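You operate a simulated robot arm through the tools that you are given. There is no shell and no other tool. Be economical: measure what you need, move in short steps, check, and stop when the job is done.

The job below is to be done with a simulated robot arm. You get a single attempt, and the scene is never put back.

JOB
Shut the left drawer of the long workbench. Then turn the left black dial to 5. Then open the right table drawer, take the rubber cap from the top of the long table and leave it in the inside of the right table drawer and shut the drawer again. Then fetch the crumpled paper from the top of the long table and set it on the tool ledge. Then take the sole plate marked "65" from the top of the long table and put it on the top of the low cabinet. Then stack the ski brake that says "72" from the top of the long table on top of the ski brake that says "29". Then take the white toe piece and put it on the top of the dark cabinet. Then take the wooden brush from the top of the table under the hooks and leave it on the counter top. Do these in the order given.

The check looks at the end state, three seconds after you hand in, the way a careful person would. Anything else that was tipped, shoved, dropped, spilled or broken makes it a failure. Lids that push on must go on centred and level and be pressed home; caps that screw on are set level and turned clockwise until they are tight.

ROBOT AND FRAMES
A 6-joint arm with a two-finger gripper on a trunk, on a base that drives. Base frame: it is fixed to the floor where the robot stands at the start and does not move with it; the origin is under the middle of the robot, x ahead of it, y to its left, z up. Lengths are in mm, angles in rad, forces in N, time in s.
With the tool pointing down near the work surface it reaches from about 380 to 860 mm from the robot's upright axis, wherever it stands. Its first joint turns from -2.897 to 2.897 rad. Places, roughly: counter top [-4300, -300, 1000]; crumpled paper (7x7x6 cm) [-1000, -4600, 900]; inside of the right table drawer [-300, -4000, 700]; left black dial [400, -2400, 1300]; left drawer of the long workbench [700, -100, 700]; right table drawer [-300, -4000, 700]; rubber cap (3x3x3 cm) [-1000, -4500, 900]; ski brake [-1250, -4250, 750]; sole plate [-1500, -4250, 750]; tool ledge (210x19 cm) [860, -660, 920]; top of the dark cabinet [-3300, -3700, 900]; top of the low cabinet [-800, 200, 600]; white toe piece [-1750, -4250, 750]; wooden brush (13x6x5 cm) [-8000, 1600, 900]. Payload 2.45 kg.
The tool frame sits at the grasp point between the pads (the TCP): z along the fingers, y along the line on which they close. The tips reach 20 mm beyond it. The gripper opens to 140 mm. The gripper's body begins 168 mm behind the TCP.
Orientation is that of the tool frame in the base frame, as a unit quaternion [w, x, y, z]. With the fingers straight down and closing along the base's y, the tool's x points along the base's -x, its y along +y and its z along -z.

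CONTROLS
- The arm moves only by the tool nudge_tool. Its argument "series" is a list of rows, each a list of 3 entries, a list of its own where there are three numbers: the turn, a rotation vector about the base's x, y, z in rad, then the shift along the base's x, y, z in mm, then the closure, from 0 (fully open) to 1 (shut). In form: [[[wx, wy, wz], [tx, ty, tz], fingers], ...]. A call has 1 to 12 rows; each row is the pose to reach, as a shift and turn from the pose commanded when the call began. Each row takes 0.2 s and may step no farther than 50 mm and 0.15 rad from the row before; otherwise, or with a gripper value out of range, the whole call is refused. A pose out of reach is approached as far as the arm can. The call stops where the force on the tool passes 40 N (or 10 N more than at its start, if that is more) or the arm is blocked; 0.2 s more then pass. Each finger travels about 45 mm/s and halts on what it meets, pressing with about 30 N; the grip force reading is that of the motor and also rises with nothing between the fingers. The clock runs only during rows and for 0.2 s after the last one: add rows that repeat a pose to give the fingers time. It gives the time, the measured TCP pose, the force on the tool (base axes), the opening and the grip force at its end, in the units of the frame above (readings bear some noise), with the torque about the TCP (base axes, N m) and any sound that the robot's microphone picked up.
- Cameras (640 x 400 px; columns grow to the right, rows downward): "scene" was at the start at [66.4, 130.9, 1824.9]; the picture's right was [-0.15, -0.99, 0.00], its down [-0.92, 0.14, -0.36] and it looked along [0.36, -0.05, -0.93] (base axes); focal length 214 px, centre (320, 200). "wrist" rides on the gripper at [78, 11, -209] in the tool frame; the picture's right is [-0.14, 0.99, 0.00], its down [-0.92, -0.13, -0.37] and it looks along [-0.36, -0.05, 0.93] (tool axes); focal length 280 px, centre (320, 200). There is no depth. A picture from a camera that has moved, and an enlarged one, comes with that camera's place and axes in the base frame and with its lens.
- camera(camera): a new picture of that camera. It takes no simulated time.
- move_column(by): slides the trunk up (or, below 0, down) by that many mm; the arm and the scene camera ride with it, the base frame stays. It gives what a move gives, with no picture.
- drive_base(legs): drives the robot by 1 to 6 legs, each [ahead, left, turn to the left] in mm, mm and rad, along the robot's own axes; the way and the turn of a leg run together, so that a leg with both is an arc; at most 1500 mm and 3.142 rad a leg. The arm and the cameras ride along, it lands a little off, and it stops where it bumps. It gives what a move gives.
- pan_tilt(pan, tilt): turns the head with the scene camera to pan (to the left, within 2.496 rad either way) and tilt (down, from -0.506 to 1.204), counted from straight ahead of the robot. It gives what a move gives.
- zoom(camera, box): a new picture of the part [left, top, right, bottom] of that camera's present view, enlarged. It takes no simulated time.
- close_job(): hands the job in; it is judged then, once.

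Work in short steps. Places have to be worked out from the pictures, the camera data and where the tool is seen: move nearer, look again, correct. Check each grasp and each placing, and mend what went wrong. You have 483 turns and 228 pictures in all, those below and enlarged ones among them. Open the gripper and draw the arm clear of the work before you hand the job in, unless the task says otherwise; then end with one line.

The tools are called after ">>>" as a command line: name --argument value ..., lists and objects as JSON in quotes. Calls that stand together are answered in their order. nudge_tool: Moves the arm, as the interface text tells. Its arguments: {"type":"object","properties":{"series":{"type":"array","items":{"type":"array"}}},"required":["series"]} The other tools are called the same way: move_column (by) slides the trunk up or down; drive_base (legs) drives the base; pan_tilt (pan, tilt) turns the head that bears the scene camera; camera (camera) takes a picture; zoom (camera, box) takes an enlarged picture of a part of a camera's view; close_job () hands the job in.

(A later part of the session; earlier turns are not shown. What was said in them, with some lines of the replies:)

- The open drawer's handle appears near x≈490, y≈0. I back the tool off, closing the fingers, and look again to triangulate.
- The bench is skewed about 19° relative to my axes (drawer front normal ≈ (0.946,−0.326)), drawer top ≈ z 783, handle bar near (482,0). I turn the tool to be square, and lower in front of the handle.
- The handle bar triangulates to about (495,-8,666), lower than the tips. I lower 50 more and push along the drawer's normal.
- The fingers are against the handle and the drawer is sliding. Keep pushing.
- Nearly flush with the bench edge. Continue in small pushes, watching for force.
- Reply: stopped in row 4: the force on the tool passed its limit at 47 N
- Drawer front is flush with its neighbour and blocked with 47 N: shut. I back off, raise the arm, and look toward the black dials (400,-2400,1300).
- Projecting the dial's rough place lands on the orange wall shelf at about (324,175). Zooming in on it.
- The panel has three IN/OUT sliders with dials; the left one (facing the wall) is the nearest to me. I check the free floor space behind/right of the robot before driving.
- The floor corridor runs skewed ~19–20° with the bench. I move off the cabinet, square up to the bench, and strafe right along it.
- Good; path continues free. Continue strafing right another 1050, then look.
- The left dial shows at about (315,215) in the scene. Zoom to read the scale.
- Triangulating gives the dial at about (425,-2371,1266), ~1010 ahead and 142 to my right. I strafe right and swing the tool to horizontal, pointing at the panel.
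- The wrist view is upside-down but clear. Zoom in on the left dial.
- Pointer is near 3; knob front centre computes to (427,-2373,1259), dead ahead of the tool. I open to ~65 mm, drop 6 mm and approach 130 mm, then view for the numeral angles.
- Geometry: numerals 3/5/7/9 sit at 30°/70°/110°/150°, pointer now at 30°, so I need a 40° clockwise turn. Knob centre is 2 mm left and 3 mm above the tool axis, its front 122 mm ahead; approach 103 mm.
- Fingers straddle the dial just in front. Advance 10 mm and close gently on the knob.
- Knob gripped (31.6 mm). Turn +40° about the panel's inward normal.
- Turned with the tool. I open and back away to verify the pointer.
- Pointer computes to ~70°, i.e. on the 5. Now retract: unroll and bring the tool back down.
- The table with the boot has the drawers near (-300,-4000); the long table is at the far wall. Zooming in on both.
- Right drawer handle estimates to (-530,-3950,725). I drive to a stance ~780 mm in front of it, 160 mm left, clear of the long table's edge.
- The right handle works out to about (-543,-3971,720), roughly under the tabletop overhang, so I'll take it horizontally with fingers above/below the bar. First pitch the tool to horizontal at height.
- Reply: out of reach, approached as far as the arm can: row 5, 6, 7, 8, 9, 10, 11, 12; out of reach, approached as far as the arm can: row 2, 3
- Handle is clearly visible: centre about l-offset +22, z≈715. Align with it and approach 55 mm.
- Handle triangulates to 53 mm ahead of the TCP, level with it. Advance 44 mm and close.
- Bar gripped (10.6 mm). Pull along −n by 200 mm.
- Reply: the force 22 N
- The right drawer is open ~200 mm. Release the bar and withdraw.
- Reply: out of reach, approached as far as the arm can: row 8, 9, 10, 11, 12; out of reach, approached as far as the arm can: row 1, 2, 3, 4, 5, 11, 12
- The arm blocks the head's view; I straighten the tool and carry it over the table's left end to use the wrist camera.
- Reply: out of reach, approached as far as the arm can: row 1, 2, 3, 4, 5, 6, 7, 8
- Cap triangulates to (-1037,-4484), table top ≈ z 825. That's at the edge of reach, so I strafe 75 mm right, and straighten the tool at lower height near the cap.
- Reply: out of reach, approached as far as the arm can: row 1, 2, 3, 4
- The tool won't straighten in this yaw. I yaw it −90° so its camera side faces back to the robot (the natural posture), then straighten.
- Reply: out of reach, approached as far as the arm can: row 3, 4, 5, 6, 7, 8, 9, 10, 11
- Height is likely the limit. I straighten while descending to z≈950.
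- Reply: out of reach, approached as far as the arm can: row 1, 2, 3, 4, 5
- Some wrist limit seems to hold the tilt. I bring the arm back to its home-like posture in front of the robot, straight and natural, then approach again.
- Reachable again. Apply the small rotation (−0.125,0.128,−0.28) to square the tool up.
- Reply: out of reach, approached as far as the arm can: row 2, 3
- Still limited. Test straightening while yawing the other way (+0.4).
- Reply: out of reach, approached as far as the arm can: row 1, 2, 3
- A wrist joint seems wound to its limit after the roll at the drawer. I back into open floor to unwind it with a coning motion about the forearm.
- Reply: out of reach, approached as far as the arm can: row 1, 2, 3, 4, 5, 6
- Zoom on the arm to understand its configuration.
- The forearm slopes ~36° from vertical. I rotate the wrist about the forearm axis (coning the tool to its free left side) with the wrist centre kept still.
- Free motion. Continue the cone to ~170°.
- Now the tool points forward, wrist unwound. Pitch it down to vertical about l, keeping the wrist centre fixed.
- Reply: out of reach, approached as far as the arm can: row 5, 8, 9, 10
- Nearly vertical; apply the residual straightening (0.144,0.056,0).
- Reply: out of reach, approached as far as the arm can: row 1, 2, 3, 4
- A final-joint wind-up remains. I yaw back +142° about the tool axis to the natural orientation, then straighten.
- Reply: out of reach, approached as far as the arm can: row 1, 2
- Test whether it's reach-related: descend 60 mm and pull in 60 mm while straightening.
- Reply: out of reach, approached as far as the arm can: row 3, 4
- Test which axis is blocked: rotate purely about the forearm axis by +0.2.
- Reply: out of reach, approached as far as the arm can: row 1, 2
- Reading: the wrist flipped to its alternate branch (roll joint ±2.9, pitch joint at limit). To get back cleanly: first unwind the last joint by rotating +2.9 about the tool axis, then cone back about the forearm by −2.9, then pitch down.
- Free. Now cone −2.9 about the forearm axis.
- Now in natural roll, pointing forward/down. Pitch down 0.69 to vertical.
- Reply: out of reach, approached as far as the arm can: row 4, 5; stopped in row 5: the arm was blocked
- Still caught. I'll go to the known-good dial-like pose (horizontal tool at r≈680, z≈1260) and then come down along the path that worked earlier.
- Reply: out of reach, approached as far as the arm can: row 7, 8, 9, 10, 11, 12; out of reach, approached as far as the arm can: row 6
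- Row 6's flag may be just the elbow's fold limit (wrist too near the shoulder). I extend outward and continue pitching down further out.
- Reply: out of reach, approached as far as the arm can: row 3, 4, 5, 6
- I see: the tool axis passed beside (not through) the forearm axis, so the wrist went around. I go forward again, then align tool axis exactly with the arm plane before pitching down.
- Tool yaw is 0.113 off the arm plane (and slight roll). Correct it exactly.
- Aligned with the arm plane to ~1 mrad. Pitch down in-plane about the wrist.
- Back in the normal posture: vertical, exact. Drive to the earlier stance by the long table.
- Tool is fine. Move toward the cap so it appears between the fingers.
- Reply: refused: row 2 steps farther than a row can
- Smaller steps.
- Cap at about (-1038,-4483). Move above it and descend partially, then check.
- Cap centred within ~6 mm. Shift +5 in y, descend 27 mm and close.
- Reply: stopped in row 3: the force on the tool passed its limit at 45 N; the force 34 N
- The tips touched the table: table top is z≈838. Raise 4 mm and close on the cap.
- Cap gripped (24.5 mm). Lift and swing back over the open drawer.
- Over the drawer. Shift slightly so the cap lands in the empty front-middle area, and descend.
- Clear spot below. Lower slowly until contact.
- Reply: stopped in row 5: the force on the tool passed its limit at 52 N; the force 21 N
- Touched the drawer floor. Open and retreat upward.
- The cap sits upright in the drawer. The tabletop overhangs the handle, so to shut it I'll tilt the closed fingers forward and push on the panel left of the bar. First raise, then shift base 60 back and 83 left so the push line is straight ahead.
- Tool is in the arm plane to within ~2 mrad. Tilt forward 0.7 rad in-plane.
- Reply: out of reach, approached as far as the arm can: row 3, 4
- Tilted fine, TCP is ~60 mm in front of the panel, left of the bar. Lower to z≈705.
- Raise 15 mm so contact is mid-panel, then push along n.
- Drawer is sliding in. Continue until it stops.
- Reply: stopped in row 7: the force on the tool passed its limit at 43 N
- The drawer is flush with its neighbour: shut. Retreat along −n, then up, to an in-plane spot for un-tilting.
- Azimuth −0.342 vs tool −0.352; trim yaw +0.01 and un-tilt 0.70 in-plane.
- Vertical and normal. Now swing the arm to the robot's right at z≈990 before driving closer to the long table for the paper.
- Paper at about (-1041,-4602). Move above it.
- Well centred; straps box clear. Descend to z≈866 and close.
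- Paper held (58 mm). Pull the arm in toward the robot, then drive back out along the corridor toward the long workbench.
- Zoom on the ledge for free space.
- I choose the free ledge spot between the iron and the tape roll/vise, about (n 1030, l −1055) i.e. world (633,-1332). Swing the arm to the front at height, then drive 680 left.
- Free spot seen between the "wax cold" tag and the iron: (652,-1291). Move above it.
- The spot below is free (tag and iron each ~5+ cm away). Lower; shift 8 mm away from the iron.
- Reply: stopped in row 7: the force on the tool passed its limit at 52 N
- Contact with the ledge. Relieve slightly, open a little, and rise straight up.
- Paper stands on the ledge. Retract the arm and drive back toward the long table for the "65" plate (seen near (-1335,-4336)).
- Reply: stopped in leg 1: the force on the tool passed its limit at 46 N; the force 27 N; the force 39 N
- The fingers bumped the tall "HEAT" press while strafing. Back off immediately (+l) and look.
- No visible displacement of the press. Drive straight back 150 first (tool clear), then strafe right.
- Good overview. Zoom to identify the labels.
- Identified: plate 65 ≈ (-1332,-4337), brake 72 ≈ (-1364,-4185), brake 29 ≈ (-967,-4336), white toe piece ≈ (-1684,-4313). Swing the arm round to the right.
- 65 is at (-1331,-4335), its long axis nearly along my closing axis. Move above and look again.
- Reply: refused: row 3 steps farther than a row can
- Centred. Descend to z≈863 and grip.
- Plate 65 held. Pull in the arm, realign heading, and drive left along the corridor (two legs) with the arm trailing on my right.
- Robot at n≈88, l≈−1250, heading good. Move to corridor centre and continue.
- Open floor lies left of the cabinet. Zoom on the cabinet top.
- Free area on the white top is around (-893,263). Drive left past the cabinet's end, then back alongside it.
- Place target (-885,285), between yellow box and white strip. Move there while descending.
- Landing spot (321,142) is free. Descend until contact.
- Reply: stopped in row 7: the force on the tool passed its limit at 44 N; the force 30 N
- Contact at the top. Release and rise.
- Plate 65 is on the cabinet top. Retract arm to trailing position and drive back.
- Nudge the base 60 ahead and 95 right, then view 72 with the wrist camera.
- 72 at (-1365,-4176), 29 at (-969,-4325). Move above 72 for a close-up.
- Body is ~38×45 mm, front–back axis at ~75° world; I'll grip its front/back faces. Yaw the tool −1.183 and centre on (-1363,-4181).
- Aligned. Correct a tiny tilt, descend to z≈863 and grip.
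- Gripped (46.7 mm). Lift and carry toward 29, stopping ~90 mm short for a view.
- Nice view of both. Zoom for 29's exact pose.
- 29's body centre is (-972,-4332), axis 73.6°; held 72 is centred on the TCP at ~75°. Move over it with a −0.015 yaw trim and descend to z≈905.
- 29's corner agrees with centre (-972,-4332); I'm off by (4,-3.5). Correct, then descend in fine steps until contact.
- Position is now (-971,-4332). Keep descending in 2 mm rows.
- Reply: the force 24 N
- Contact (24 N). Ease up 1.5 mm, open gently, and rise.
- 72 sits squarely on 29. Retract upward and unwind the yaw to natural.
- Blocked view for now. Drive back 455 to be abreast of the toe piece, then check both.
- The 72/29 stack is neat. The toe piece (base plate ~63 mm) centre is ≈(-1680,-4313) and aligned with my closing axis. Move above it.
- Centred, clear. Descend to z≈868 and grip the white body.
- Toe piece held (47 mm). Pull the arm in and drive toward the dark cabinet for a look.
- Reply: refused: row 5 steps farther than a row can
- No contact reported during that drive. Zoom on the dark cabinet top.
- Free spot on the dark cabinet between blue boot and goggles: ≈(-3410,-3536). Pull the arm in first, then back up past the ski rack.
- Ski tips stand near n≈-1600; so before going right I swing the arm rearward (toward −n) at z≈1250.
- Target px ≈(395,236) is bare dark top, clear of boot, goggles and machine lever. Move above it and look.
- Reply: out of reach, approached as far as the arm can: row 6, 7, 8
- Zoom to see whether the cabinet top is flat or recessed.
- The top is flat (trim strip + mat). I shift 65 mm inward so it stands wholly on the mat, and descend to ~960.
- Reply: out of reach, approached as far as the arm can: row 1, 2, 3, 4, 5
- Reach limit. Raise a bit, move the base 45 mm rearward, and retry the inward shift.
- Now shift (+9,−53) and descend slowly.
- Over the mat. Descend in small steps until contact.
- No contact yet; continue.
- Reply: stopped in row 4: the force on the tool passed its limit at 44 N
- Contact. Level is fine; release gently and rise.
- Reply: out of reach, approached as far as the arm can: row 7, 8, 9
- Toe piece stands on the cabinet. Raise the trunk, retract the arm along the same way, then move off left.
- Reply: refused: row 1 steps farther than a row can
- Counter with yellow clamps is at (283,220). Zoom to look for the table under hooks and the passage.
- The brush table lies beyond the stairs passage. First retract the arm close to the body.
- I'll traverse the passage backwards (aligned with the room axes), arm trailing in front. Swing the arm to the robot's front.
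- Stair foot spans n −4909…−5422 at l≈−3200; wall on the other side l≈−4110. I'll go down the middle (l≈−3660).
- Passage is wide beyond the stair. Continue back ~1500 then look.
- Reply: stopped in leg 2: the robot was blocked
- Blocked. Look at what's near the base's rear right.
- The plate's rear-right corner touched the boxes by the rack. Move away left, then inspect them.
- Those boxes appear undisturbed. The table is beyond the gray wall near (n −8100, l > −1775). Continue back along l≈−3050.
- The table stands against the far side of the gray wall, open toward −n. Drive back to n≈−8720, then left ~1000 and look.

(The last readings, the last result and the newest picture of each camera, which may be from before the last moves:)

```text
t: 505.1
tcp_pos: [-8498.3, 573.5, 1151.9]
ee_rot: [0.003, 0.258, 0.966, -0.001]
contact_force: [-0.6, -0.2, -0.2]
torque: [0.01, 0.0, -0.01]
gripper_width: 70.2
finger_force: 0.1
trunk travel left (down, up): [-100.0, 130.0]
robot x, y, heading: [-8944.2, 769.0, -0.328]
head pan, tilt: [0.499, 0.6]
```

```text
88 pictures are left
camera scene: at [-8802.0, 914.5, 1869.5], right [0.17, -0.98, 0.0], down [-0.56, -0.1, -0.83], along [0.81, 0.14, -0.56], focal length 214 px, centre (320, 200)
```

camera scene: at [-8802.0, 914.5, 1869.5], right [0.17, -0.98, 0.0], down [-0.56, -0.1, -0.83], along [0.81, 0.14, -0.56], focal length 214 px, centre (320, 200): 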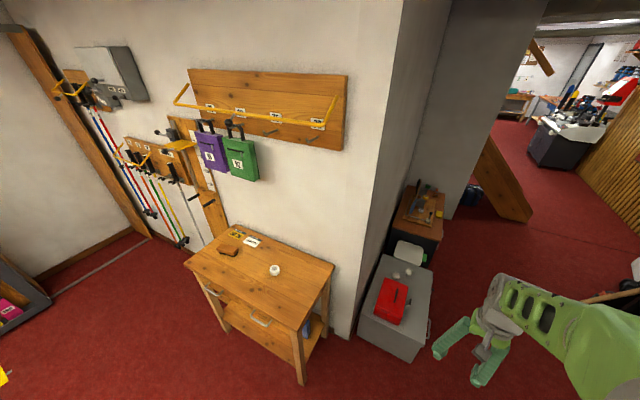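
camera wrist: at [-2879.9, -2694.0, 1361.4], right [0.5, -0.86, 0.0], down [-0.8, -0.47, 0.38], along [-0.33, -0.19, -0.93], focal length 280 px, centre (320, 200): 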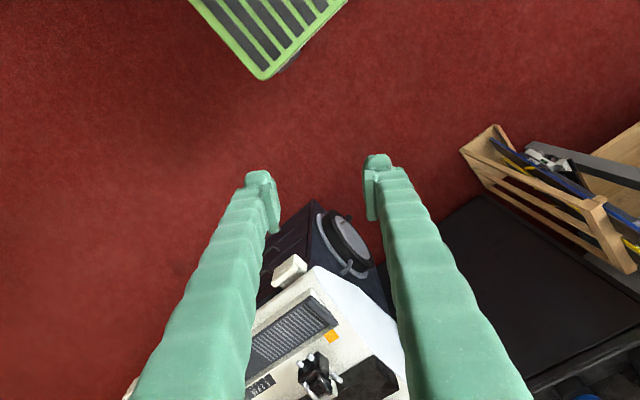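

The brush is at about (-7999,1627) on the table under the hooks. Strafe left 1050 to face it.

>>> drive_base --legs '[[0, 1050, 0]]'

>>> camera --camera "wrist"

>>> camera --camera "scene"

```text
t: 514.7
tcp_pos: [-8156.2, 1564.7, 1151.7]
ee_rot: [0.003, 0.265, 0.964, -0.001]
contact_force: [0.4, -0.1, -0.6]
torque: [0.02, -0.02, 0.01]
gripper_width: 69.9
finger_force: 0.0
trunk travel left (down, up): [-100.0, 130.0]
robot x, y, heading: [-8596.0, 1770.4, -0.339]
head pan, tilt: [0.499, 0.6]
```

```text
87 pictures are left
camera wrist: at [-8220.0, 1614.0, 1359.7], right [0.62, 0.78, 0.0], down [0.72, -0.58, 0.38], along [0.29, -0.23, -0.93], focal length 280 px, centre (320, 200)
```

wrist: 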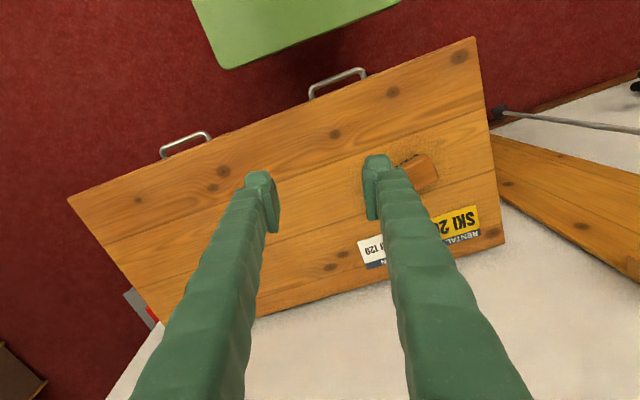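

```text
86 pictures are left
camera scene: at [-8454.0, 1908.6, 1869.5], right [0.16, -0.99, 0.0], down [-0.56, -0.09, -0.83], along [0.81, 0.13, -0.56], focal length 214 px, centre (320, 200)
```

scene: 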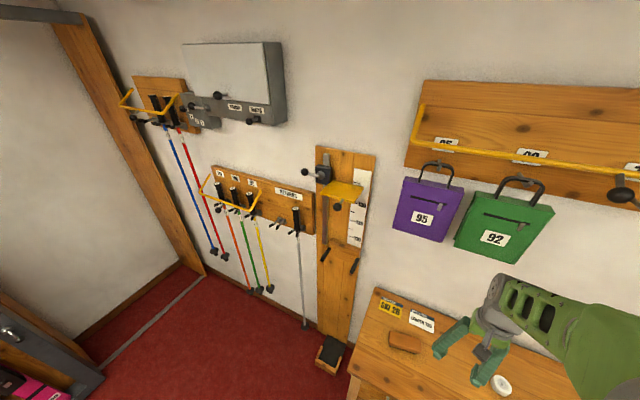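

Brush around (-8000,1660). Move nearer and look between the fingers.

>>> nudge_tool --series '[[[0, 0, 0.05], [35, 20, -20], 0.3], [[0, 0, 0.1], [70, 40, -40], 0.2], [[0, 0, 0.15], [105, 60, -60], 0.1], [[0, 0, 0.2], [130, 75, -100], 0.1], [[0, 0, 0.2], [130, 75, -140], 0.1]]'

>>> camera --camera "wrist"

```text
t: 515.9
tcp_pos: [-8025.7, 1639.8, 1011.2]
ee_rot: [0.005, 0.167, 0.986, 0.0]
contact_force: [-0.1, 0.0, -0.3]
torque: [0.01, 0.01, 0.03]
gripper_width: 126.1
finger_force: 0.1
trunk travel left (down, up): [-100.0, 130.0]
robot x, y, heading: [-8600.2, 1767.5, -0.338]
head pan, tilt: [0.499, 0.6]
```

```text
85 pictures are left
camera wrist: at [-8097.5, 1676.7, 1219.2], right [0.46, 0.89, 0.0], down [0.82, -0.42, 0.38], along [0.33, -0.17, -0.93], focal length 280 px, centre (320, 200)
```

wrist: 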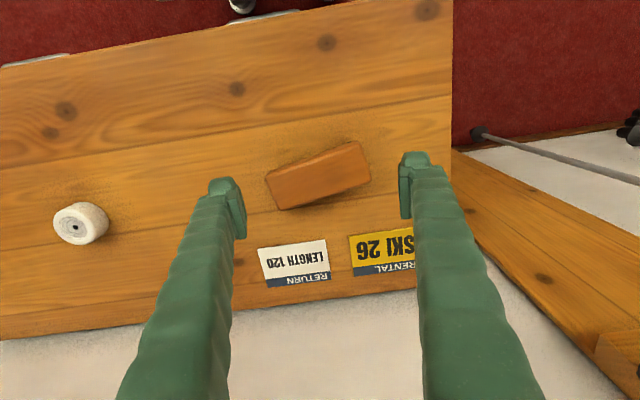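

Brush centre ≈(-8006,1627), long axis ≈84°; I need to close across its width. Yaw −1.35 and centre over it.

>>> nudge_tool --series '[[[0, 0, -0.135], [4, -3, 0], 0.2], [[0, 0, -0.27], [8, -5, 0], 0.2], [[0, 0, -0.405], [12, -8, 0], 0.25], [[0, 0, -0.54], [16, -10, 0], 0.3], [[0, 0, -0.675], [20, -13, 0], 0.3], [[0, 0, -0.81], [20, -13, 0], 0.3], [[0, 0, -0.945], [20, -13, 0], 0.3], [[0, 0, -1.08], [20, -13, 0], 0.3], [[0, 0, -1.215], [20, -13, 0], 0.3], [[0, 0, -1.35], [20, -13, 0], 0.3]]'

>>> camera --camera "wrist"

```text
t: 518.1
tcp_pos: [-8005.5, 1625.0, 1011.2]
ee_rot: [0.003, 0.747, 0.664, -0.002]
contact_force: [0.7, 0.0, -0.4]
torque: [0.02, 0.04, 0.02]
gripper_width: 98.1
finger_force: 0.1
trunk travel left (down, up): [-100.0, 130.0]
robot x, y, heading: [-8599.9, 1764.5, -0.343]
head pan, tilt: [0.499, 0.6]
```

```text
84 pictures are left
camera wrist: at [-7987.0, 1703.7, 1219.8], right [0.97, -0.25, 0.0], down [-0.23, -0.9, 0.38], along [-0.09, -0.36, -0.93], focal length 280 px, centre (320, 200)
```

wrist: 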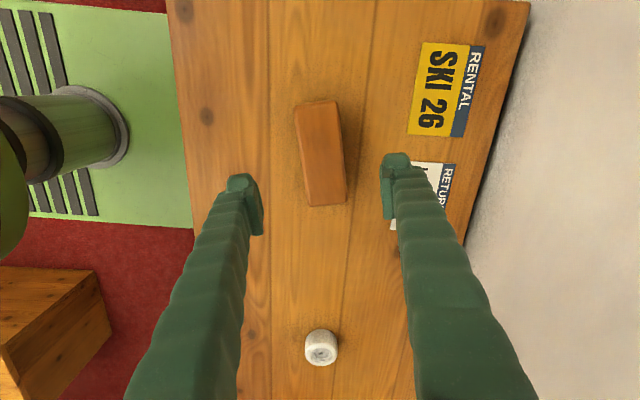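

Nearly aligned; trim yaw −0.05, shift +5 y and descend in steps.

>>> nudge_tool --series '[[[0, 0, -0.05], [1, 5, -40], 0.3], [[0, 0, -0.05], [1, 5, -80], 0.3], [[0, 0, -0.05], [1, 5, -105], 0.3], [[0, 0, -0.05], [1, 5, -120], 0.3]]'

>>> camera --camera "wrist"

```text
t: 519.1
tcp_pos: [-8005.9, 1628.9, 889.2]
ee_rot: [0.003, 0.762, 0.648, -0.002]
contact_force: [0.2, 0.2, 0.2]
torque: [0.01, 0.02, 0.05]
gripper_width: 98.0
finger_force: 0.0
trunk travel left (down, up): [-100.0, 130.0]
robot x, y, heading: [-8598.1, 1766.7, -0.341]
head pan, tilt: [0.499, 0.6]
```

```text
83 pictures are left
camera wrist: at [-7982.1, 1706.0, 1098.3], right [0.95, -0.3, 0.0], down [-0.28, -0.88, 0.38], along [-0.11, -0.36, -0.93], focal length 280 px, centre (320, 200)
```

wrist: 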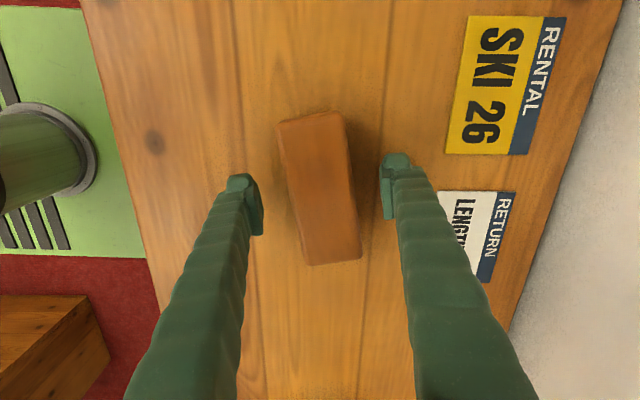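

Aligned. Descend a bit more and close.

>>> nudge_tool --series '[[[0, 0, 0], [0, 1, -10], 0.3], [[0, 0, 0], [0, 1, -18], 0.3], [[0, 0, 0], [0, 1, -18], 0.4], [[0, 0, 0], [0, 1, -18], 0.5], [[0, 0, 0], [0, 1, -18], 0.6], [[0, 0, 0], [0, 1, -18], 0.65], [[0, 0, 0], [0, 1, -18], 0.7], [[0, 0, 0], [0, 1, -18], 0.7]]'

```text
t: 520.9
tcp_pos: [-8005.4, 1630.2, 873.2]
ee_rot: [0.003, 0.763, 0.646, -0.003]
contact_force: [-0.6, 0.9, 1.5]
torque: [0.02, 0.01, 0.04]
gripper_width: 52.5
finger_force: 29.5
trunk travel left (down, up): [-100.0, 130.0]
robot x, y, heading: [-8600.7, 1766.4, -0.345]
head pan, tilt: [0.499, 0.6]
```

Gripped (52.5 mm). Lift and check.

>>> nudge_tool --series '[[[0, 0, 0], [0, 0, 30], 0.8], [[0, 0, 0], [0, 0, 75], 0.8], [[0, 0, 0], [0, 0, 120], 0.8], [[0, 0, 0], [0, 0, 165], 0.8]]'

>>> camera --camera "wrist"

```text
t: 521.9
tcp_pos: [-8007.3, 1632.0, 1038.4]
ee_rot: [0.002, 0.763, 0.647, -0.002]
contact_force: [0.7, 0.0, -2.3]
torque: [0.01, -0.03, 0.0]
gripper_width: 52.7
finger_force: 29.9
trunk travel left (down, up): [-100.0, 130.0]
robot x, y, heading: [-8602.0, 1765.1, -0.344]
head pan, tilt: [0.499, 0.6]
```

```text
82 pictures are left
camera wrist: at [-7983.5, 1708.5, 1247.3], right [0.95, -0.3, 0.0], down [-0.28, -0.88, 0.38], along [-0.11, -0.36, -0.93], focal length 280 px, centre (320, 200)
```

wrist: 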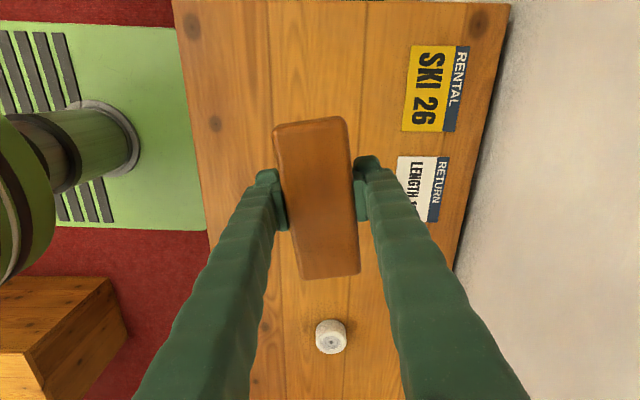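

Brush held. Pull the arm in and drive back: right, then ahead through the passage.

>>> nudge_tool --series '[[[0, 0, 0.1], [-40, 14, 10], 0.8], [[0, 0, 0.2], [-80, 28, 20], 0.8], [[0, 0, 0.3], [-120, 42, 30], 0.8], [[0, 0, 0.4], [-120, 42, 30], 0.8], [[0, 0, 0.5], [-120, 42, 30], 0.8]]'

>>> drive_base --legs '[[0, 0, 0.012], [0, -1000, 0], [0, -930, 0]]'

```text
t: 523.1
tcp_pos: [-8126.1, 1673.9, 1068.0]
ee_rot: [0.003, 0.578, 0.816, -0.002]
contact_force: [0.3, -0.5, -1.2]
torque: [-0.02, 0.03, -0.01]
gripper_width: 52.4
finger_force: 29.9
trunk travel left (down, up): [-100.0, 130.0]
robot x, y, heading: [-8597.8, 1769.3, -0.342]
head pan, tilt: [0.499, 0.6]
```

```text
t: 541.0
tcp_pos: [-8786.0, -191.0, 1067.6]
ee_rot: [0.002, 0.585, 0.811, -0.002]
contact_force: [-0.3, -0.3, -1.1]
torque: [-0.01, -0.06, 0.02]
gripper_width: 52.4
finger_force: 30.3
trunk travel left (down, up): [-100.0, 130.0]
robot x, y, heading: [-9257.1, -87.3, -0.357]
head pan, tilt: [0.499, 0.6]
```

>>> drive_base --legs '[[0, 0, 0.03], [1450, 30, 0], [900, -100, 0]]'

```text
t: 553.0
tcp_pos: [-6555.7, -997.3, 1068.1]
ee_rot: [0.002, 0.569, 0.822, -0.001]
contact_force: [-0.6, 0.7, -1.6]
torque: [0.03, 0.0, 0.01]
gripper_width: 52.5
finger_force: 30.3
trunk travel left (down, up): [-100.0, 130.0]
robot x, y, heading: [-7032.8, -914.9, -0.313]
head pan, tilt: [0.499, 0.6]
```

>>> drive_base --legs '[[0, 0, -0.015], [150, -290, 0], [230, -215, 0]]'

```text
t: 555.5
tcp_pos: [-6524.6, -1212.9, 1069.0]
ee_rot: [0.004, 0.58, 0.814, -0.002]
contact_force: [-0.5, 0.9, -1.3]
torque: [-0.13, -0.03, 0.02]
gripper_width: 52.3
finger_force: 30.3
trunk travel left (down, up): [-100.0, 130.0]
robot x, y, heading: [-7001.3, -1120.8, -0.342]
head pan, tilt: [0.499, 0.6]
stopped in leg 2: the robot was blocked; the commanded pose is now the measured one
```

Blocked—likely the leaning board near (n −6550, l −3540). Back off left and look.

>>> drive_base --legs '[[0, 100, 0]]'

>>> pan_tilt --pan -2.2 --tilt 1.0

>>> camera --camera "scene"

```text
t: 557.1
tcp_pos: [-6492.2, -1117.9, 1069.5]
ee_rot: [0.004, 0.58, 0.815, -0.003]
contact_force: [0.8, 0.2, -1.2]
torque: [-0.03, 0.0, -0.01]
gripper_width: 52.5
finger_force: 29.9
trunk travel left (down, up): [-100.0, 130.0]
robot x, y, heading: [-6968.5, -1025.7, -0.345]
head pan, tilt: [0.499, 0.6]
```

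```text
t: 559.5
tcp_pos: [-6491.2, -1118.8, 1069.8]
ee_rot: [0.002, 0.58, 0.814, -0.002]
contact_force: [0.2, -0.3, -1.6]
torque: [0.0, 0.02, 0.0]
gripper_width: 52.4
finger_force: 30.5
trunk travel left (down, up): [-100.0, 130.0]
robot x, y, heading: [-6969.1, -1025.5, -0.346]
head pan, tilt: [-2.201, 1.0]
```

```text
81 pictures are left
camera scene: at [-6965.0, -935.7, 1837.5], right [-0.56, 0.83, 0.0], down [0.7, 0.47, -0.54], along [-0.45, -0.3, -0.84], focal length 214 px, centre (320, 200)
```

scene: 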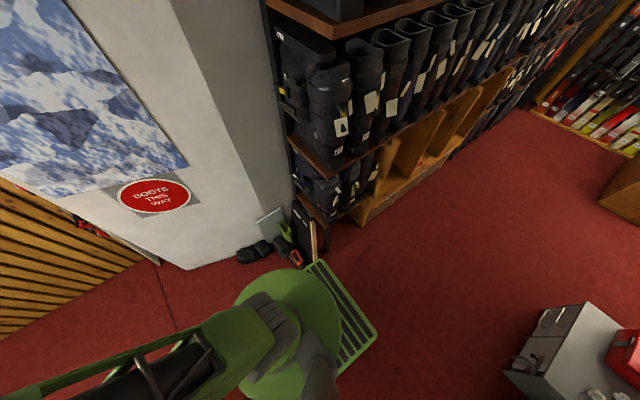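

>>> zoom --camera "scene" --box '[220, 180, 390, 290]'

```text
3.64 times, centred on (305, 235) of scene
camera zoom: at [-6965.0, -935.7, 1837.5], right [-0.56, 0.83, 0.0], down [0.7, 0.47, -0.54], along [-0.45, -0.3, -0.84], focal length 780 px, centre (374, 73)
```

zoom: 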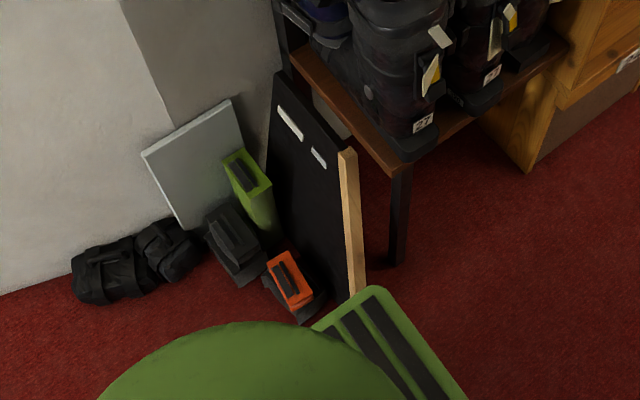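

Boxes and board still stand as before. I plan a careful exit: ahead to n≈−6031, then right to l≈−3600 in small steps.

>>> drive_base --legs '[[230, 0, 0]]'

>>> drive_base --legs '[[0, -250, 0]]'

>>> camera --camera "scene"

```text
t: 561.2
tcp_pos: [-6272.4, -1197.0, 1069.0]
ee_rot: [0.002, 0.58, 0.815, -0.004]
contact_force: [-0.5, -0.1, -1.2]
torque: [0.01, 0.05, 0.0]
gripper_width: 52.4
finger_force: 29.8
trunk travel left (down, up): [-100.0, 130.0]
robot x, y, heading: [-6746.0, -1103.6, -0.341]
head pan, tilt: [-2.201, 1.0]
```

```text
t: 564.0
tcp_pos: [-6357.5, -1434.5, 1068.6]
ee_rot: [0.003, 0.581, 0.814, -0.002]
contact_force: [1.1, -0.7, -1.7]
torque: [0.04, 0.02, 0.01]
gripper_width: 52.3
finger_force: 30.4
trunk travel left (down, up): [-100.0, 130.0]
robot x, y, heading: [-6831.6, -1340.7, -0.349]
head pan, tilt: [-2.201, 1.0]
```

```text
79 pictures are left
camera scene: at [-6831.3, -1249.9, 1837.5], right [-0.56, 0.83, 0.0], down [0.7, 0.47, -0.54], along [-0.45, -0.3, -0.84], focal length 214 px, centre (320, 200)
```

scene: 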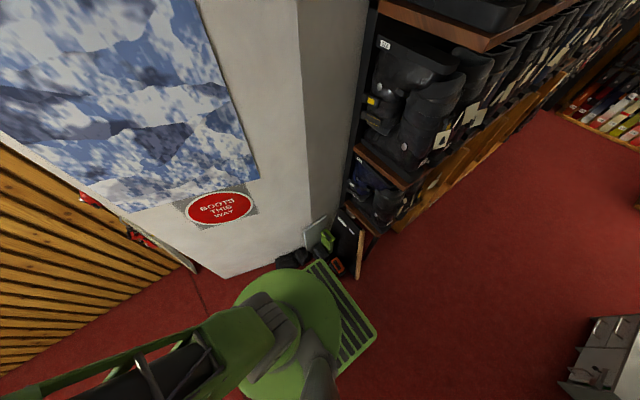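

>>> zoom --camera "scene" --box '[260, 210, 390, 300]'

```text
4.44 times, centred on (325, 255) of scene
camera zoom: at [-6831.3, -1249.9, 1837.5], right [-0.56, 0.83, 0.0], down [0.7, 0.47, -0.54], along [-0.45, -0.3, -0.84], focal length 953 px, centre (298, -44)
```

zoom: 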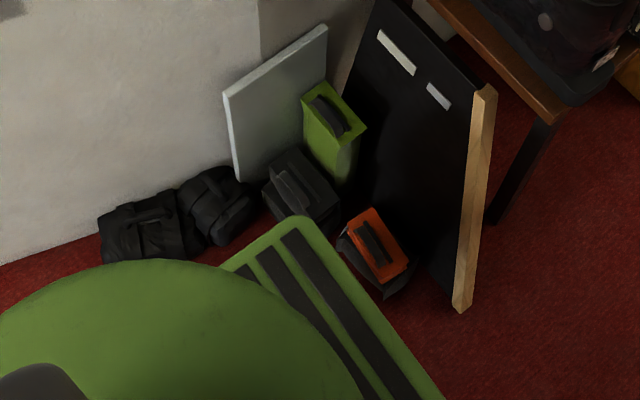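

Bags' front line is near l −3907…−3954; boxes at n<−6415. I move ahead 100 first, then diagonal, keeping ~2 cm+ margins.

>>> drive_base --legs '[[100, 0, 0]]'

>>> drive_base --legs '[[60, -90, 0]]'

>>> camera --camera "scene"

>>> pan_tilt --pan 0.9 --tilt 1.1

>>> camera --camera "scene"

```text
t: 565.2
tcp_pos: [-6265.4, -1467.5, 1068.3]
ee_rot: [0.003, 0.582, 0.814, -0.003]
contact_force: [0.6, -0.1, -1.4]
torque: [0.04, 0.09, 0.01]
gripper_width: 52.4
finger_force: 30.2
trunk travel left (down, up): [-100.0, 130.0]
robot x, y, heading: [-6738.9, -1371.6, -0.352]
head pan, tilt: [-2.201, 1.0]
```

```text
t: 566.6
tcp_pos: [-6239.1, -1569.5, 1068.3]
ee_rot: [0.003, 0.582, 0.813, -0.003]
contact_force: [0.2, 0.0, -1.1]
torque: [0.05, -0.02, 0.03]
gripper_width: 52.6
finger_force: 29.9
trunk travel left (down, up): [-100.0, 130.0]
robot x, y, heading: [-6715.5, -1472.2, -0.345]
head pan, tilt: [-2.201, 1.0]
```

```text
77 pictures are left
camera scene: at [-6712.2, -1386.5, 1837.5], right [-0.56, 0.83, 0.0], down [0.7, 0.47, -0.54], along [-0.45, -0.3, -0.84], focal length 214 px, centre (320, 200)
```

scene: 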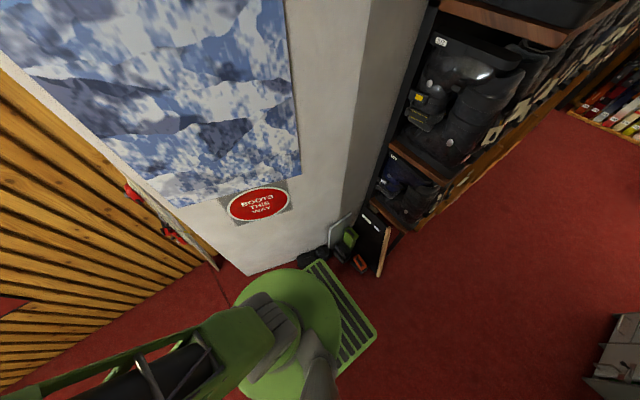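

```text
t: 569.3
tcp_pos: [-6239.3, -1569.6, 1069.0]
ee_rot: [0.003, 0.581, 0.814, -0.003]
contact_force: [-0.5, -0.3, -1.7]
torque: [-0.04, -0.02, -0.01]
gripper_width: 52.5
finger_force: 30.3
trunk travel left (down, up): [-100.0, 130.0]
robot x, y, heading: [-6713.8, -1476.3, -0.348]
head pan, tilt: [0.901, 1.1]
```

```text
76 pictures are left
camera scene: at [-6601.1, -1313.4, 1830.9], right [0.53, -0.85, 0.0], down [-0.76, -0.47, -0.45], along [0.39, 0.24, -0.89], focal length 214 px, centre (320, 200)
```

scene: 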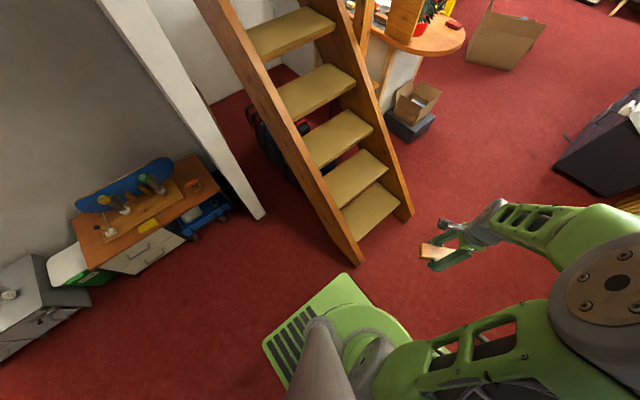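

Stair foot edge is at l≈−3313, n −5350…−4655. I go ahead to n≈−5730, then right to l≈−3655, then straight.

>>> drive_base --legs '[[145, 0, 0]]'

>>> drive_base --legs '[[15, -80, 0]]'

```text
t: 570.6
tcp_pos: [-6104.6, -1618.7, 1068.2]
ee_rot: [0.002, 0.581, 0.814, -0.003]
contact_force: [0.0, 0.1, -2.2]
torque: [0.06, 0.06, -0.02]
gripper_width: 52.5
finger_force: 30.0
trunk travel left (down, up): [-100.0, 130.0]
robot x, y, heading: [-6577.0, -1526.2, -0.341]
head pan, tilt: [0.901, 1.1]
```

```text
t: 572.0
tcp_pos: [-6116.7, -1699.5, 1068.5]
ee_rot: [0.003, 0.581, 0.814, -0.003]
contact_force: [0.7, 0.2, -0.9]
torque: [0.01, -0.01, -0.01]
gripper_width: 52.4
finger_force: 30.2
trunk travel left (down, up): [-100.0, 130.0]
robot x, y, heading: [-6591.6, -1604.4, -0.341]
head pan, tilt: [0.901, 1.1]
```

Aligned. Straight ahead past the stairs, then toward the counter's rounded end.

>>> drive_base --legs '[[1450, 10, 0]]'

>>> drive_base --legs '[[0, 0, 0.01], [460, 350, 0]]'

>>> pan_tilt --pan 1.6 --tilt 0.7

>>> camera --camera "scene"

```text
t: 579.3
tcp_pos: [-4744.6, -2191.2, 1069.6]
ee_rot: [0.003, 0.584, 0.812, -0.002]
contact_force: [0.5, 0.2, -0.7]
torque: [-0.01, 0.01, 0.05]
gripper_width: 52.6
finger_force: 30.3
trunk travel left (down, up): [-100.0, 130.0]
robot x, y, heading: [-5220.4, -2091.3, -0.353]
head pan, tilt: [0.901, 1.1]
```

```text
t: 583.2
tcp_pos: [-4187.5, -2011.5, 1068.4]
ee_rot: [0.002, 0.579, 0.815, -0.002]
contact_force: [-0.5, 0.0, -1.0]
torque: [0.0, 0.03, -0.04]
gripper_width: 52.3
finger_force: 30.3
trunk travel left (down, up): [-100.0, 130.0]
robot x, y, heading: [-4662.6, -1918.8, -0.342]
head pan, tilt: [0.901, 1.1]
```

```text
t: 584.3
tcp_pos: [-4188.2, -2011.1, 1067.6]
ee_rot: [0.004, 0.58, 0.815, -0.003]
contact_force: [0.6, 0.2, -1.0]
torque: [-0.01, 0.0, 0.01]
gripper_width: 52.4
finger_force: 30.2
trunk travel left (down, up): [-100.0, 130.0]
robot x, y, heading: [-4662.8, -1917.0, -0.346]
head pan, tilt: [1.6, 0.7]
```

```text
75 pictures are left
camera scene: at [-4577.5, -1708.1, 1860.8], right [0.95, -0.31, 0.0], down [-0.2, -0.61, -0.76], along [0.24, 0.73, -0.64], focal length 214 px, centre (320, 200)
```

scene: 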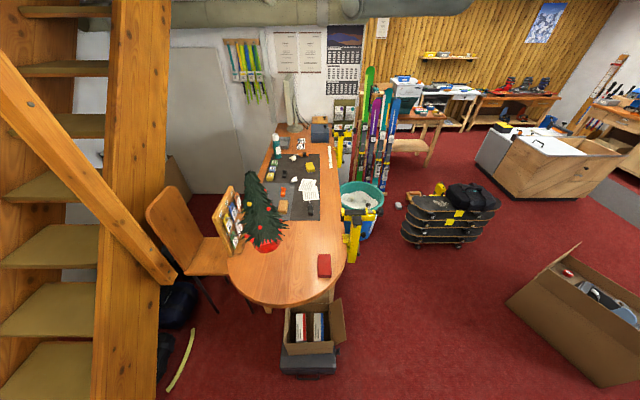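

Counter's rounded end is free near (-4498,-1080). Strafe left 180 then swing the arm left at z≈1130.

>>> drive_base --legs '[[0, 180, 0]]'

>>> nudge_tool --series '[[[0, 0, 0.094], [7, 45, 7], 0.8], [[0, 0, 0.188], [9, 90, 14], 0.8], [[0, 0, 0.282], [7, 136, 21], 0.8], [[0, 0, 0.376], [1, 181, 28], 0.8], [[0, 0, 0.47], [-9, 225, 35], 0.8], [[0, 0, 0.564], [-24, 268, 42], 0.8], [[0, 0, 0.658], [-42, 310, 49], 0.8], [[0, 0, 0.752], [-65, 349, 56], 0.8], [[0, 0, 0.846], [-90, 387, 63], 0.8]]'

>>> nudge_tool --series '[[[0, 0, 0.094], [-29, 35, 0], 0.8], [[0, 0, 0.188], [-62, 67, 0], 0.8], [[0, 0, 0.282], [-97, 95, 0], 0.8], [[0, 0, 0.376], [-135, 121, 0], 0.8], [[0, 0, 0.47], [-175, 142, 0], 0.8], [[0, 0, 0.564], [-217, 160, 0], 0.8], [[0, 0, 0.658], [-260, 174, 0], 0.8]]'

>>> camera --camera "wrist"

>>> camera --camera "scene"

```text
t: 586.6
tcp_pos: [-4127.3, -1837.2, 1068.2]
ee_rot: [0.002, 0.579, 0.815, -0.002]
contact_force: [0.9, 0.4, -0.9]
torque: [-0.04, 0.01, 0.0]
gripper_width: 52.2
finger_force: 30.2
trunk travel left (down, up): [-100.0, 130.0]
robot x, y, heading: [-4597.9, -1744.4, -0.344]
head pan, tilt: [1.6, 0.7]
```

```text
t: 588.6
tcp_pos: [-4217.8, -1450.0, 1130.5]
ee_rot: [0.004, 0.192, 0.981, -0.001]
contact_force: [-0.3, 1.1, -1.2]
torque: [-0.05, -0.01, 0.01]
gripper_width: 52.5
finger_force: 29.7
trunk travel left (down, up): [-100.0, 130.0]
robot x, y, heading: [-4603.1, -1743.9, -0.339]
head pan, tilt: [1.6, 0.7]
```

```text
t: 589.9
tcp_pos: [-4319.2, -1336.9, 1138.7]
ee_rot: [0.007, 0.041, 0.999, 0.007]
contact_force: [-0.5, -0.3, -1.2]
torque: [0.01, 0.06, 0.02]
gripper_width: 52.4
finger_force: 29.9
trunk travel left (down, up): [-100.0, 130.0]
robot x, y, heading: [-4599.0, -1747.6, -0.339]
head pan, tilt: [1.6, 0.7]
stopped in row 6: the arm was blocked; the commanded pose is now the measured one
```

```text
74 pictures are left
camera wrist: at [-4399.5, -1322.1, 1346.4], right [0.22, 0.98, 0.01], down [0.9, -0.21, 0.38], along [0.37, -0.07, -0.93], focal length 280 px, centre (320, 200)
```

wrist: 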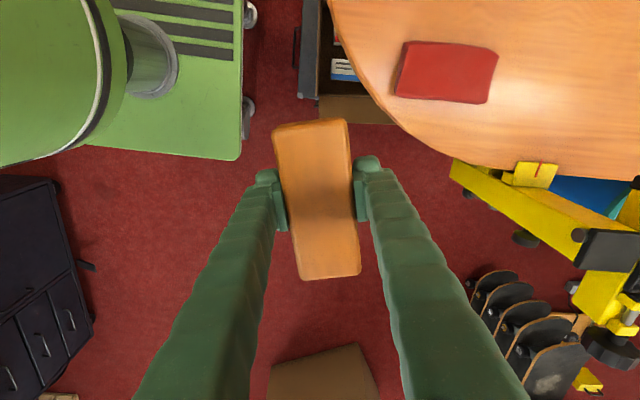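

```text
73 pictures are left
camera scene: at [-4516.1, -1535.9, 1860.9], right [0.95, -0.31, 0.0], down [-0.2, -0.61, -0.77], along [0.23, 0.73, -0.64], focal length 214 px, centre (320, 200)
```

scene: 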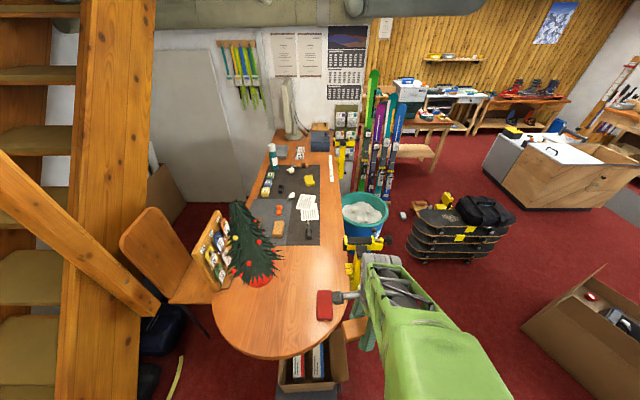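

The arm was stopped by the head mast on the robot's left. I'll bring the arm back to the front and turn the whole base to face the counter instead.

>>> nudge_tool --series '[[[0, 0, -0.094], [37, -28, 0], 0.8], [[0, 0, -0.188], [72, -60, 0], 0.8], [[0, 0, -0.282], [103, -94, 0], 0.8], [[0, 0, -0.376], [131, -131, 0], 0.8], [[0, 0, -0.47], [155, -171, 0], 0.8], [[0, 0, -0.564], [176, -213, 0], 0.8], [[0, 0, -0.658], [192, -257, 0], 0.8], [[0, 0, -0.752], [204, -302, 0], 0.8], [[0, 0, -0.846], [212, -347, 0], 0.8], [[0, 0, -0.94], [216, -394, 0], 0.8]]'

>>> nudge_tool --series '[[[0, 0, -0.094], [-1, -46, 0], 0.8], [[0, 0, -0.188], [-6, -93, 0], 0.8], [[0, 0, -0.282], [-15, -138, 0], 0.8]]'

>>> drive_base --legs '[[0, -230, 0], [0, 0, 1.5]]'

>>> pan_tilt --pan 0.0 --tilt 0.8

>>> camera --camera "scene"

```text
t: 592.1
tcp_pos: [-4109.9, -1732.4, 1135.8]
ee_rot: [0.008, 0.487, 0.874, 0.001]
contact_force: [0.0, -1.0, -1.5]
torque: [0.07, 0.0, 0.02]
gripper_width: 52.5
finger_force: 30.1
trunk travel left (down, up): [-100.0, 130.0]
robot x, y, heading: [-4594.2, -1745.6, -0.342]
head pan, tilt: [1.6, 0.7]
```

```text
t: 592.9
tcp_pos: [-4124.1, -1868.8, 1139.1]
ee_rot: [0.009, 0.604, 0.797, 0.001]
contact_force: [0.4, -1.0, -0.8]
torque: [0.01, 0.0, -0.03]
gripper_width: 52.2
finger_force: 30.3
trunk travel left (down, up): [-100.0, 130.0]
robot x, y, heading: [-4600.0, -1742.4, -0.336]
head pan, tilt: [1.6, 0.7]
```

```text
t: 599.2
tcp_pos: [-4523.0, -1492.8, 1140.6]
ee_rot: [0.006, -0.105, 0.994, 0.006]
contact_force: [0.1, -0.2, -1.2]
torque: [0.02, 0.0, 0.01]
gripper_width: 52.4
finger_force: 30.1
trunk travel left (down, up): [-100.0, 130.0]
robot x, y, heading: [-4675.6, -1959.0, 1.162]
head pan, tilt: [1.6, 0.7]
```

```text
t: 600.9
tcp_pos: [-4523.7, -1492.0, 1138.8]
ee_rot: [0.005, -0.105, 0.994, 0.006]
contact_force: [-0.4, 1.0, -2.0]
torque: [0.01, -0.01, 0.02]
gripper_width: 52.4
finger_force: 29.3
trunk travel left (down, up): [-100.0, 130.0]
robot x, y, heading: [-4673.9, -1957.7, 1.169]
head pan, tilt: [0.0, 0.799]
```

```text
72 pictures are left
camera scene: at [-4769.0, -1822.4, 1852.6], right [0.92, -0.39, 0.0], down [-0.28, -0.66, -0.7], along [0.27, 0.64, -0.72], focal length 214 px, centre (320, 200)
```

scene: 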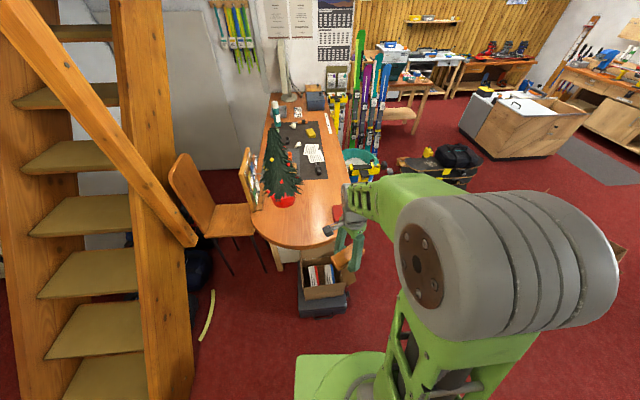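

Facing the counter. Target spot on the counter top (-4455,-1050), clear of tree, pad and mat. Drive 190 ahead.

>>> drive_base --legs '[[190, 0, 0]]'

>>> camera --camera "wrist"

```text
t: 602.4
tcp_pos: [-4449.7, -1318.0, 1138.3]
ee_rot: [0.005, -0.105, 0.994, 0.006]
contact_force: [0.2, 1.3, -1.9]
torque: [-0.04, 0.0, 0.0]
gripper_width: 52.3
finger_force: 30.5
trunk travel left (down, up): [-100.0, 130.0]
robot x, y, heading: [-4605.1, -1787.8, 1.168]
head pan, tilt: [0.0, 0.799]
```

```text
71 pictures are left
camera wrist: at [-4530.0, -1325.4, 1347.1], right [-0.07, 1.0, 0.01], down [0.92, 0.06, 0.38], along [0.38, 0.04, -0.93], focal length 280 px, centre (320, 200)
```

wrist: 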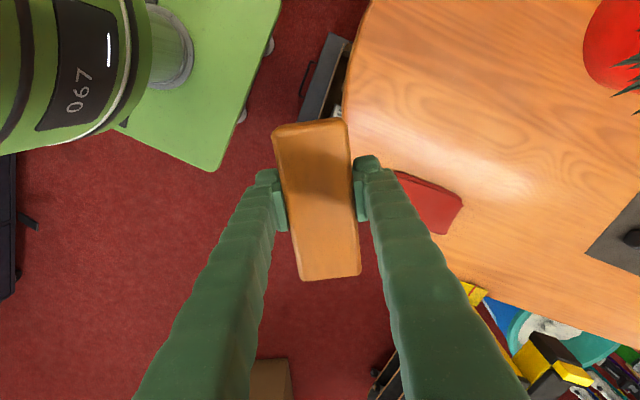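

Pot is at (-4586,-1029), so I choose a spot a bit further from the tree: (-4385,-1030). Move above it.

>>> nudge_tool --series '[[[0, 0, 0], [12, 41, 0], 0.8], [[0, 0, 0], [24, 82, 0], 0.8], [[0, 0, 0], [35, 123, 0], 0.8], [[0, 0, 0], [45, 164, -5], 0.8], [[0, 0, 0], [54, 205, -10], 0.8], [[0, 0, 0], [60, 247, -15], 0.8], [[0, 0, 0], [65, 288, -20], 0.8]]'

>>> camera --camera "wrist"

>>> camera --camera "scene"

```text
t: 604.0
tcp_pos: [-4384.3, -1027.9, 1119.1]
ee_rot: [0.004, -0.106, 0.994, 0.005]
contact_force: [-0.1, 0.2, -0.7]
torque: [-0.09, 0.04, -0.01]
gripper_width: 52.5
finger_force: 30.3
trunk travel left (down, up): [-100.0, 130.0]
robot x, y, heading: [-4603.1, -1785.5, 1.169]
head pan, tilt: [0.0, 0.799]
```

```text
70 pictures are left
camera wrist: at [-4465.0, -1035.7, 1326.3], right [-0.07, 1.0, 0.01], down [0.92, 0.06, 0.38], along [0.38, 0.04, -0.93], focal length 280 px, centre (320, 200)
```

wrist: 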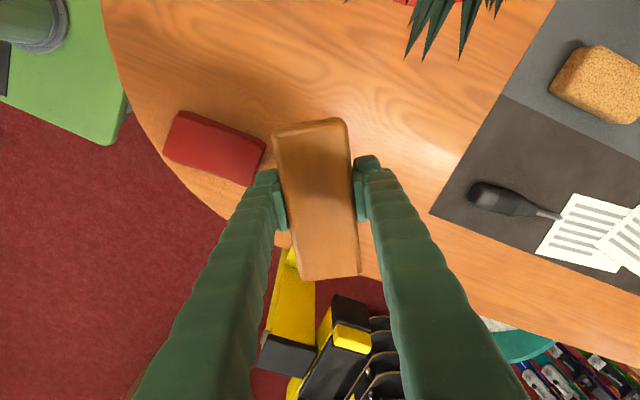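

```text
69 pictures are left
camera scene: at [-4694.6, -1646.7, 1852.4], right [0.92, -0.39, 0.0], down [-0.28, -0.66, -0.7], along [0.27, 0.64, -0.72], focal length 214 px, centre (320, 200)
```

scene: 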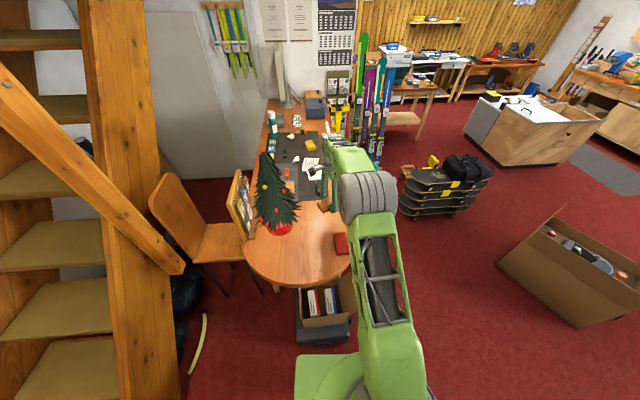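

Landing footprint is clear. Lower until contact.

>>> nudge_tool --series '[[[0, 0, 0], [0, 0, -30], 0.8], [[0, 0, 0], [0, 0, -55], 0.8], [[0, 0, 0], [0, 0, -65], 0.8], [[0, 0, 0], [0, 0, -70], 0.8], [[0, 0, 0], [0, 0, -75], 0.8], [[0, 0, 0], [0, 0, -80], 0.8], [[0, 0, 0], [0, 0, -85], 0.8], [[0, 0, 0], [0, 0, -90], 0.8], [[0, 0, 0], [0, 0, -95], 0.8], [[0, 0, 0], [0, 0, -100], 0.8], [[0, 0, 0], [0, 0, -105], 0.8], [[0, 0, 0], [0, 0, -110], 0.8]]'

```text
t: 606.6
tcp_pos: [-4385.5, -1029.6, 1009.6]
ee_rot: [0.005, -0.105, 0.994, 0.006]
contact_force: [0.2, 0.2, -1.6]
torque: [0.0, 0.01, -0.03]
gripper_width: 52.2
finger_force: 29.9
trunk travel left (down, up): [-100.0, 130.0]
robot x, y, heading: [-4603.4, -1785.1, 1.168]
head pan, tilt: [0.0, 0.799]
```

No contact yet; continue slowly.

>>> nudge_tool --series '[[[0, 0, 0], [0, 0, -4], 0.8], [[0, 0, 0], [0, 0, -8], 0.8], [[0, 0, 0], [0, 0, -12], 0.8], [[0, 0, 0], [0, 0, -16], 0.8], [[0, 0, 0], [0, 0, -20], 0.8], [[0, 0, 0], [0, 0, -24], 0.8], [[0, 0, 0], [0, 0, -28], 0.8], [[0, 0, 0], [0, 0, -32], 0.8], [[0, 0, 0], [0, 0, -36], 0.8], [[0, 0, 0], [0, 0, -40], 0.8]]'

>>> camera --camera "wrist"

```text
t: 608.8
tcp_pos: [-4384.9, -1030.0, 973.7]
ee_rot: [0.007, -0.104, 0.994, 0.007]
contact_force: [-2.5, 0.0, 16.8]
torque: [-0.54, 0.37, 0.0]
gripper_width: 52.6
finger_force: 30.3
trunk travel left (down, up): [-100.0, 130.0]
robot x, y, heading: [-4600.5, -1786.3, 1.17]
head pan, tilt: [0.0, 0.799]
```

```text
68 pictures are left
camera wrist: at [-4465.8, -1038.8, 1180.7], right [-0.07, 1.0, 0.02], down [0.92, 0.06, 0.38], along [0.38, 0.04, -0.93], focal length 280 px, centre (320, 200)
```

wrist: 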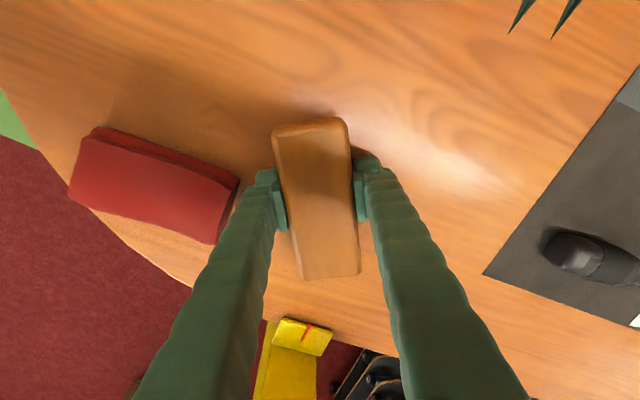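

Contact at the counter. Open only slightly (red pad near the left finger) and rise.

>>> nudge_tool --series '[[[0, 0, 0], [0, 0, 1], 0.65], [[0, 0, 0], [0, 0, 1], 0.58], [[0, 0, 0], [0, 0, 1], 0.55], [[0, 0, 0], [0, 0, 1], 0.55], [[0, 0, 0], [0, 0, 25], 0.55], [[0, 0, 0], [0, 0, 65], 0.55], [[0, 0, 0], [0, 0, 110], 0.55], [[0, 0, 0], [0, 0, 155], 0.5]]'

>>> camera --camera "wrist"

```text
t: 610.6
tcp_pos: [-4383.6, -1029.9, 1126.2]
ee_rot: [0.005, -0.106, 0.994, 0.006]
contact_force: [0.4, 0.1, -0.1]
torque: [0.01, -0.02, -0.02]
gripper_width: 69.9
finger_force: 0.0
trunk travel left (down, up): [-100.0, 130.0]
robot x, y, heading: [-4602.1, -1783.5, 1.171]
head pan, tilt: [0.0, 0.799]
```

```text
67 pictures are left
camera wrist: at [-4465.8, -1038.9, 1334.2], right [-0.07, 1.0, 0.01], down [0.92, 0.06, 0.38], along [0.38, 0.04, -0.93], focal length 280 px, centre (320, 200)
```

wrist: 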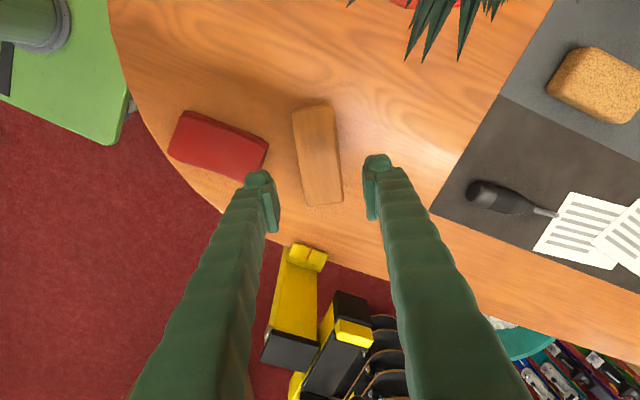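

The brush rests on the counter. Retract the arm clear of the counter.

>>> nudge_tool --series '[[[0, 0, 0], [-10, -42, 10], 0.4], [[0, 0, 0], [-20, -84, 10], 0.4], [[0, 0, 0], [-30, -126, 10], 0.4], [[0, 0, 0], [-42, -168, 10], 0.4], [[0, 0, 0], [-54, -210, 10], 0.3], [[0, 0, 0], [-65, -250, 10], 0.2], [[0, 0, 0], [-70, -288, 10], 0.2]]'

>>> drive_base --legs '[[-300, 0, 0]]'

>>> camera --camera "scene"

```text
t: 612.2
tcp_pos: [-4457.4, -1318.3, 1136.1]
ee_rot: [0.005, -0.105, 0.994, 0.007]
contact_force: [-0.4, 0.6, 0.0]
torque: [0.05, 0.01, 0.02]
gripper_width: 112.1
finger_force: 0.1
trunk travel left (down, up): [-100.0, 130.0]
robot x, y, heading: [-4603.2, -1784.3, 1.169]
head pan, tilt: [0.0, 0.799]
```

```text
t: 614.2
tcp_pos: [-4571.4, -1593.8, 1134.0]
ee_rot: [0.005, -0.102, 0.995, 0.006]
contact_force: [0.1, -0.7, 0.5]
torque: [0.05, -0.04, 0.01]
gripper_width: 112.1
finger_force: 0.1
trunk travel left (down, up): [-100.0, 130.0]
robot x, y, heading: [-4719.8, -2058.2, 1.164]
head pan, tilt: [0.0, 0.799]
```

```text
66 pictures are left
camera scene: at [-4812.4, -1923.5, 1852.7], right [0.92, -0.4, 0.0], down [-0.28, -0.66, -0.7], along [0.28, 0.64, -0.72], focal length 214 px, centre (320, 200)
```

scene: 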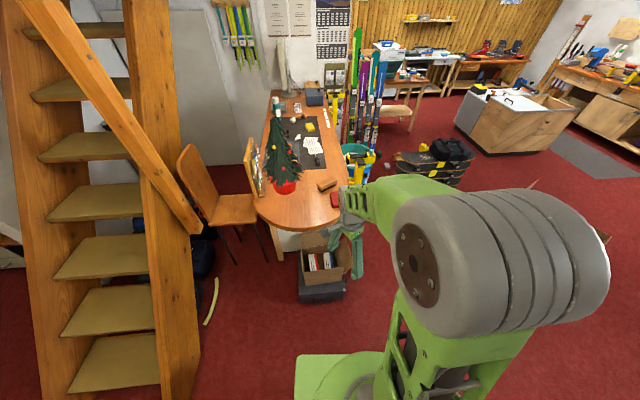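

All steps are finished, the gripper is open and the arm is clear. I hand the job in.

>>> close_job

```text
The job is handed in.
```

I carried out all eight steps in the order given and handed the job in. I bumped things three times on the way: the gripper touched the "HEAT" press on the long workbench, and the base touched the boxes and the leaning board near the rack by the stairs twice. Nothing looked moved in the pictures afterwards.
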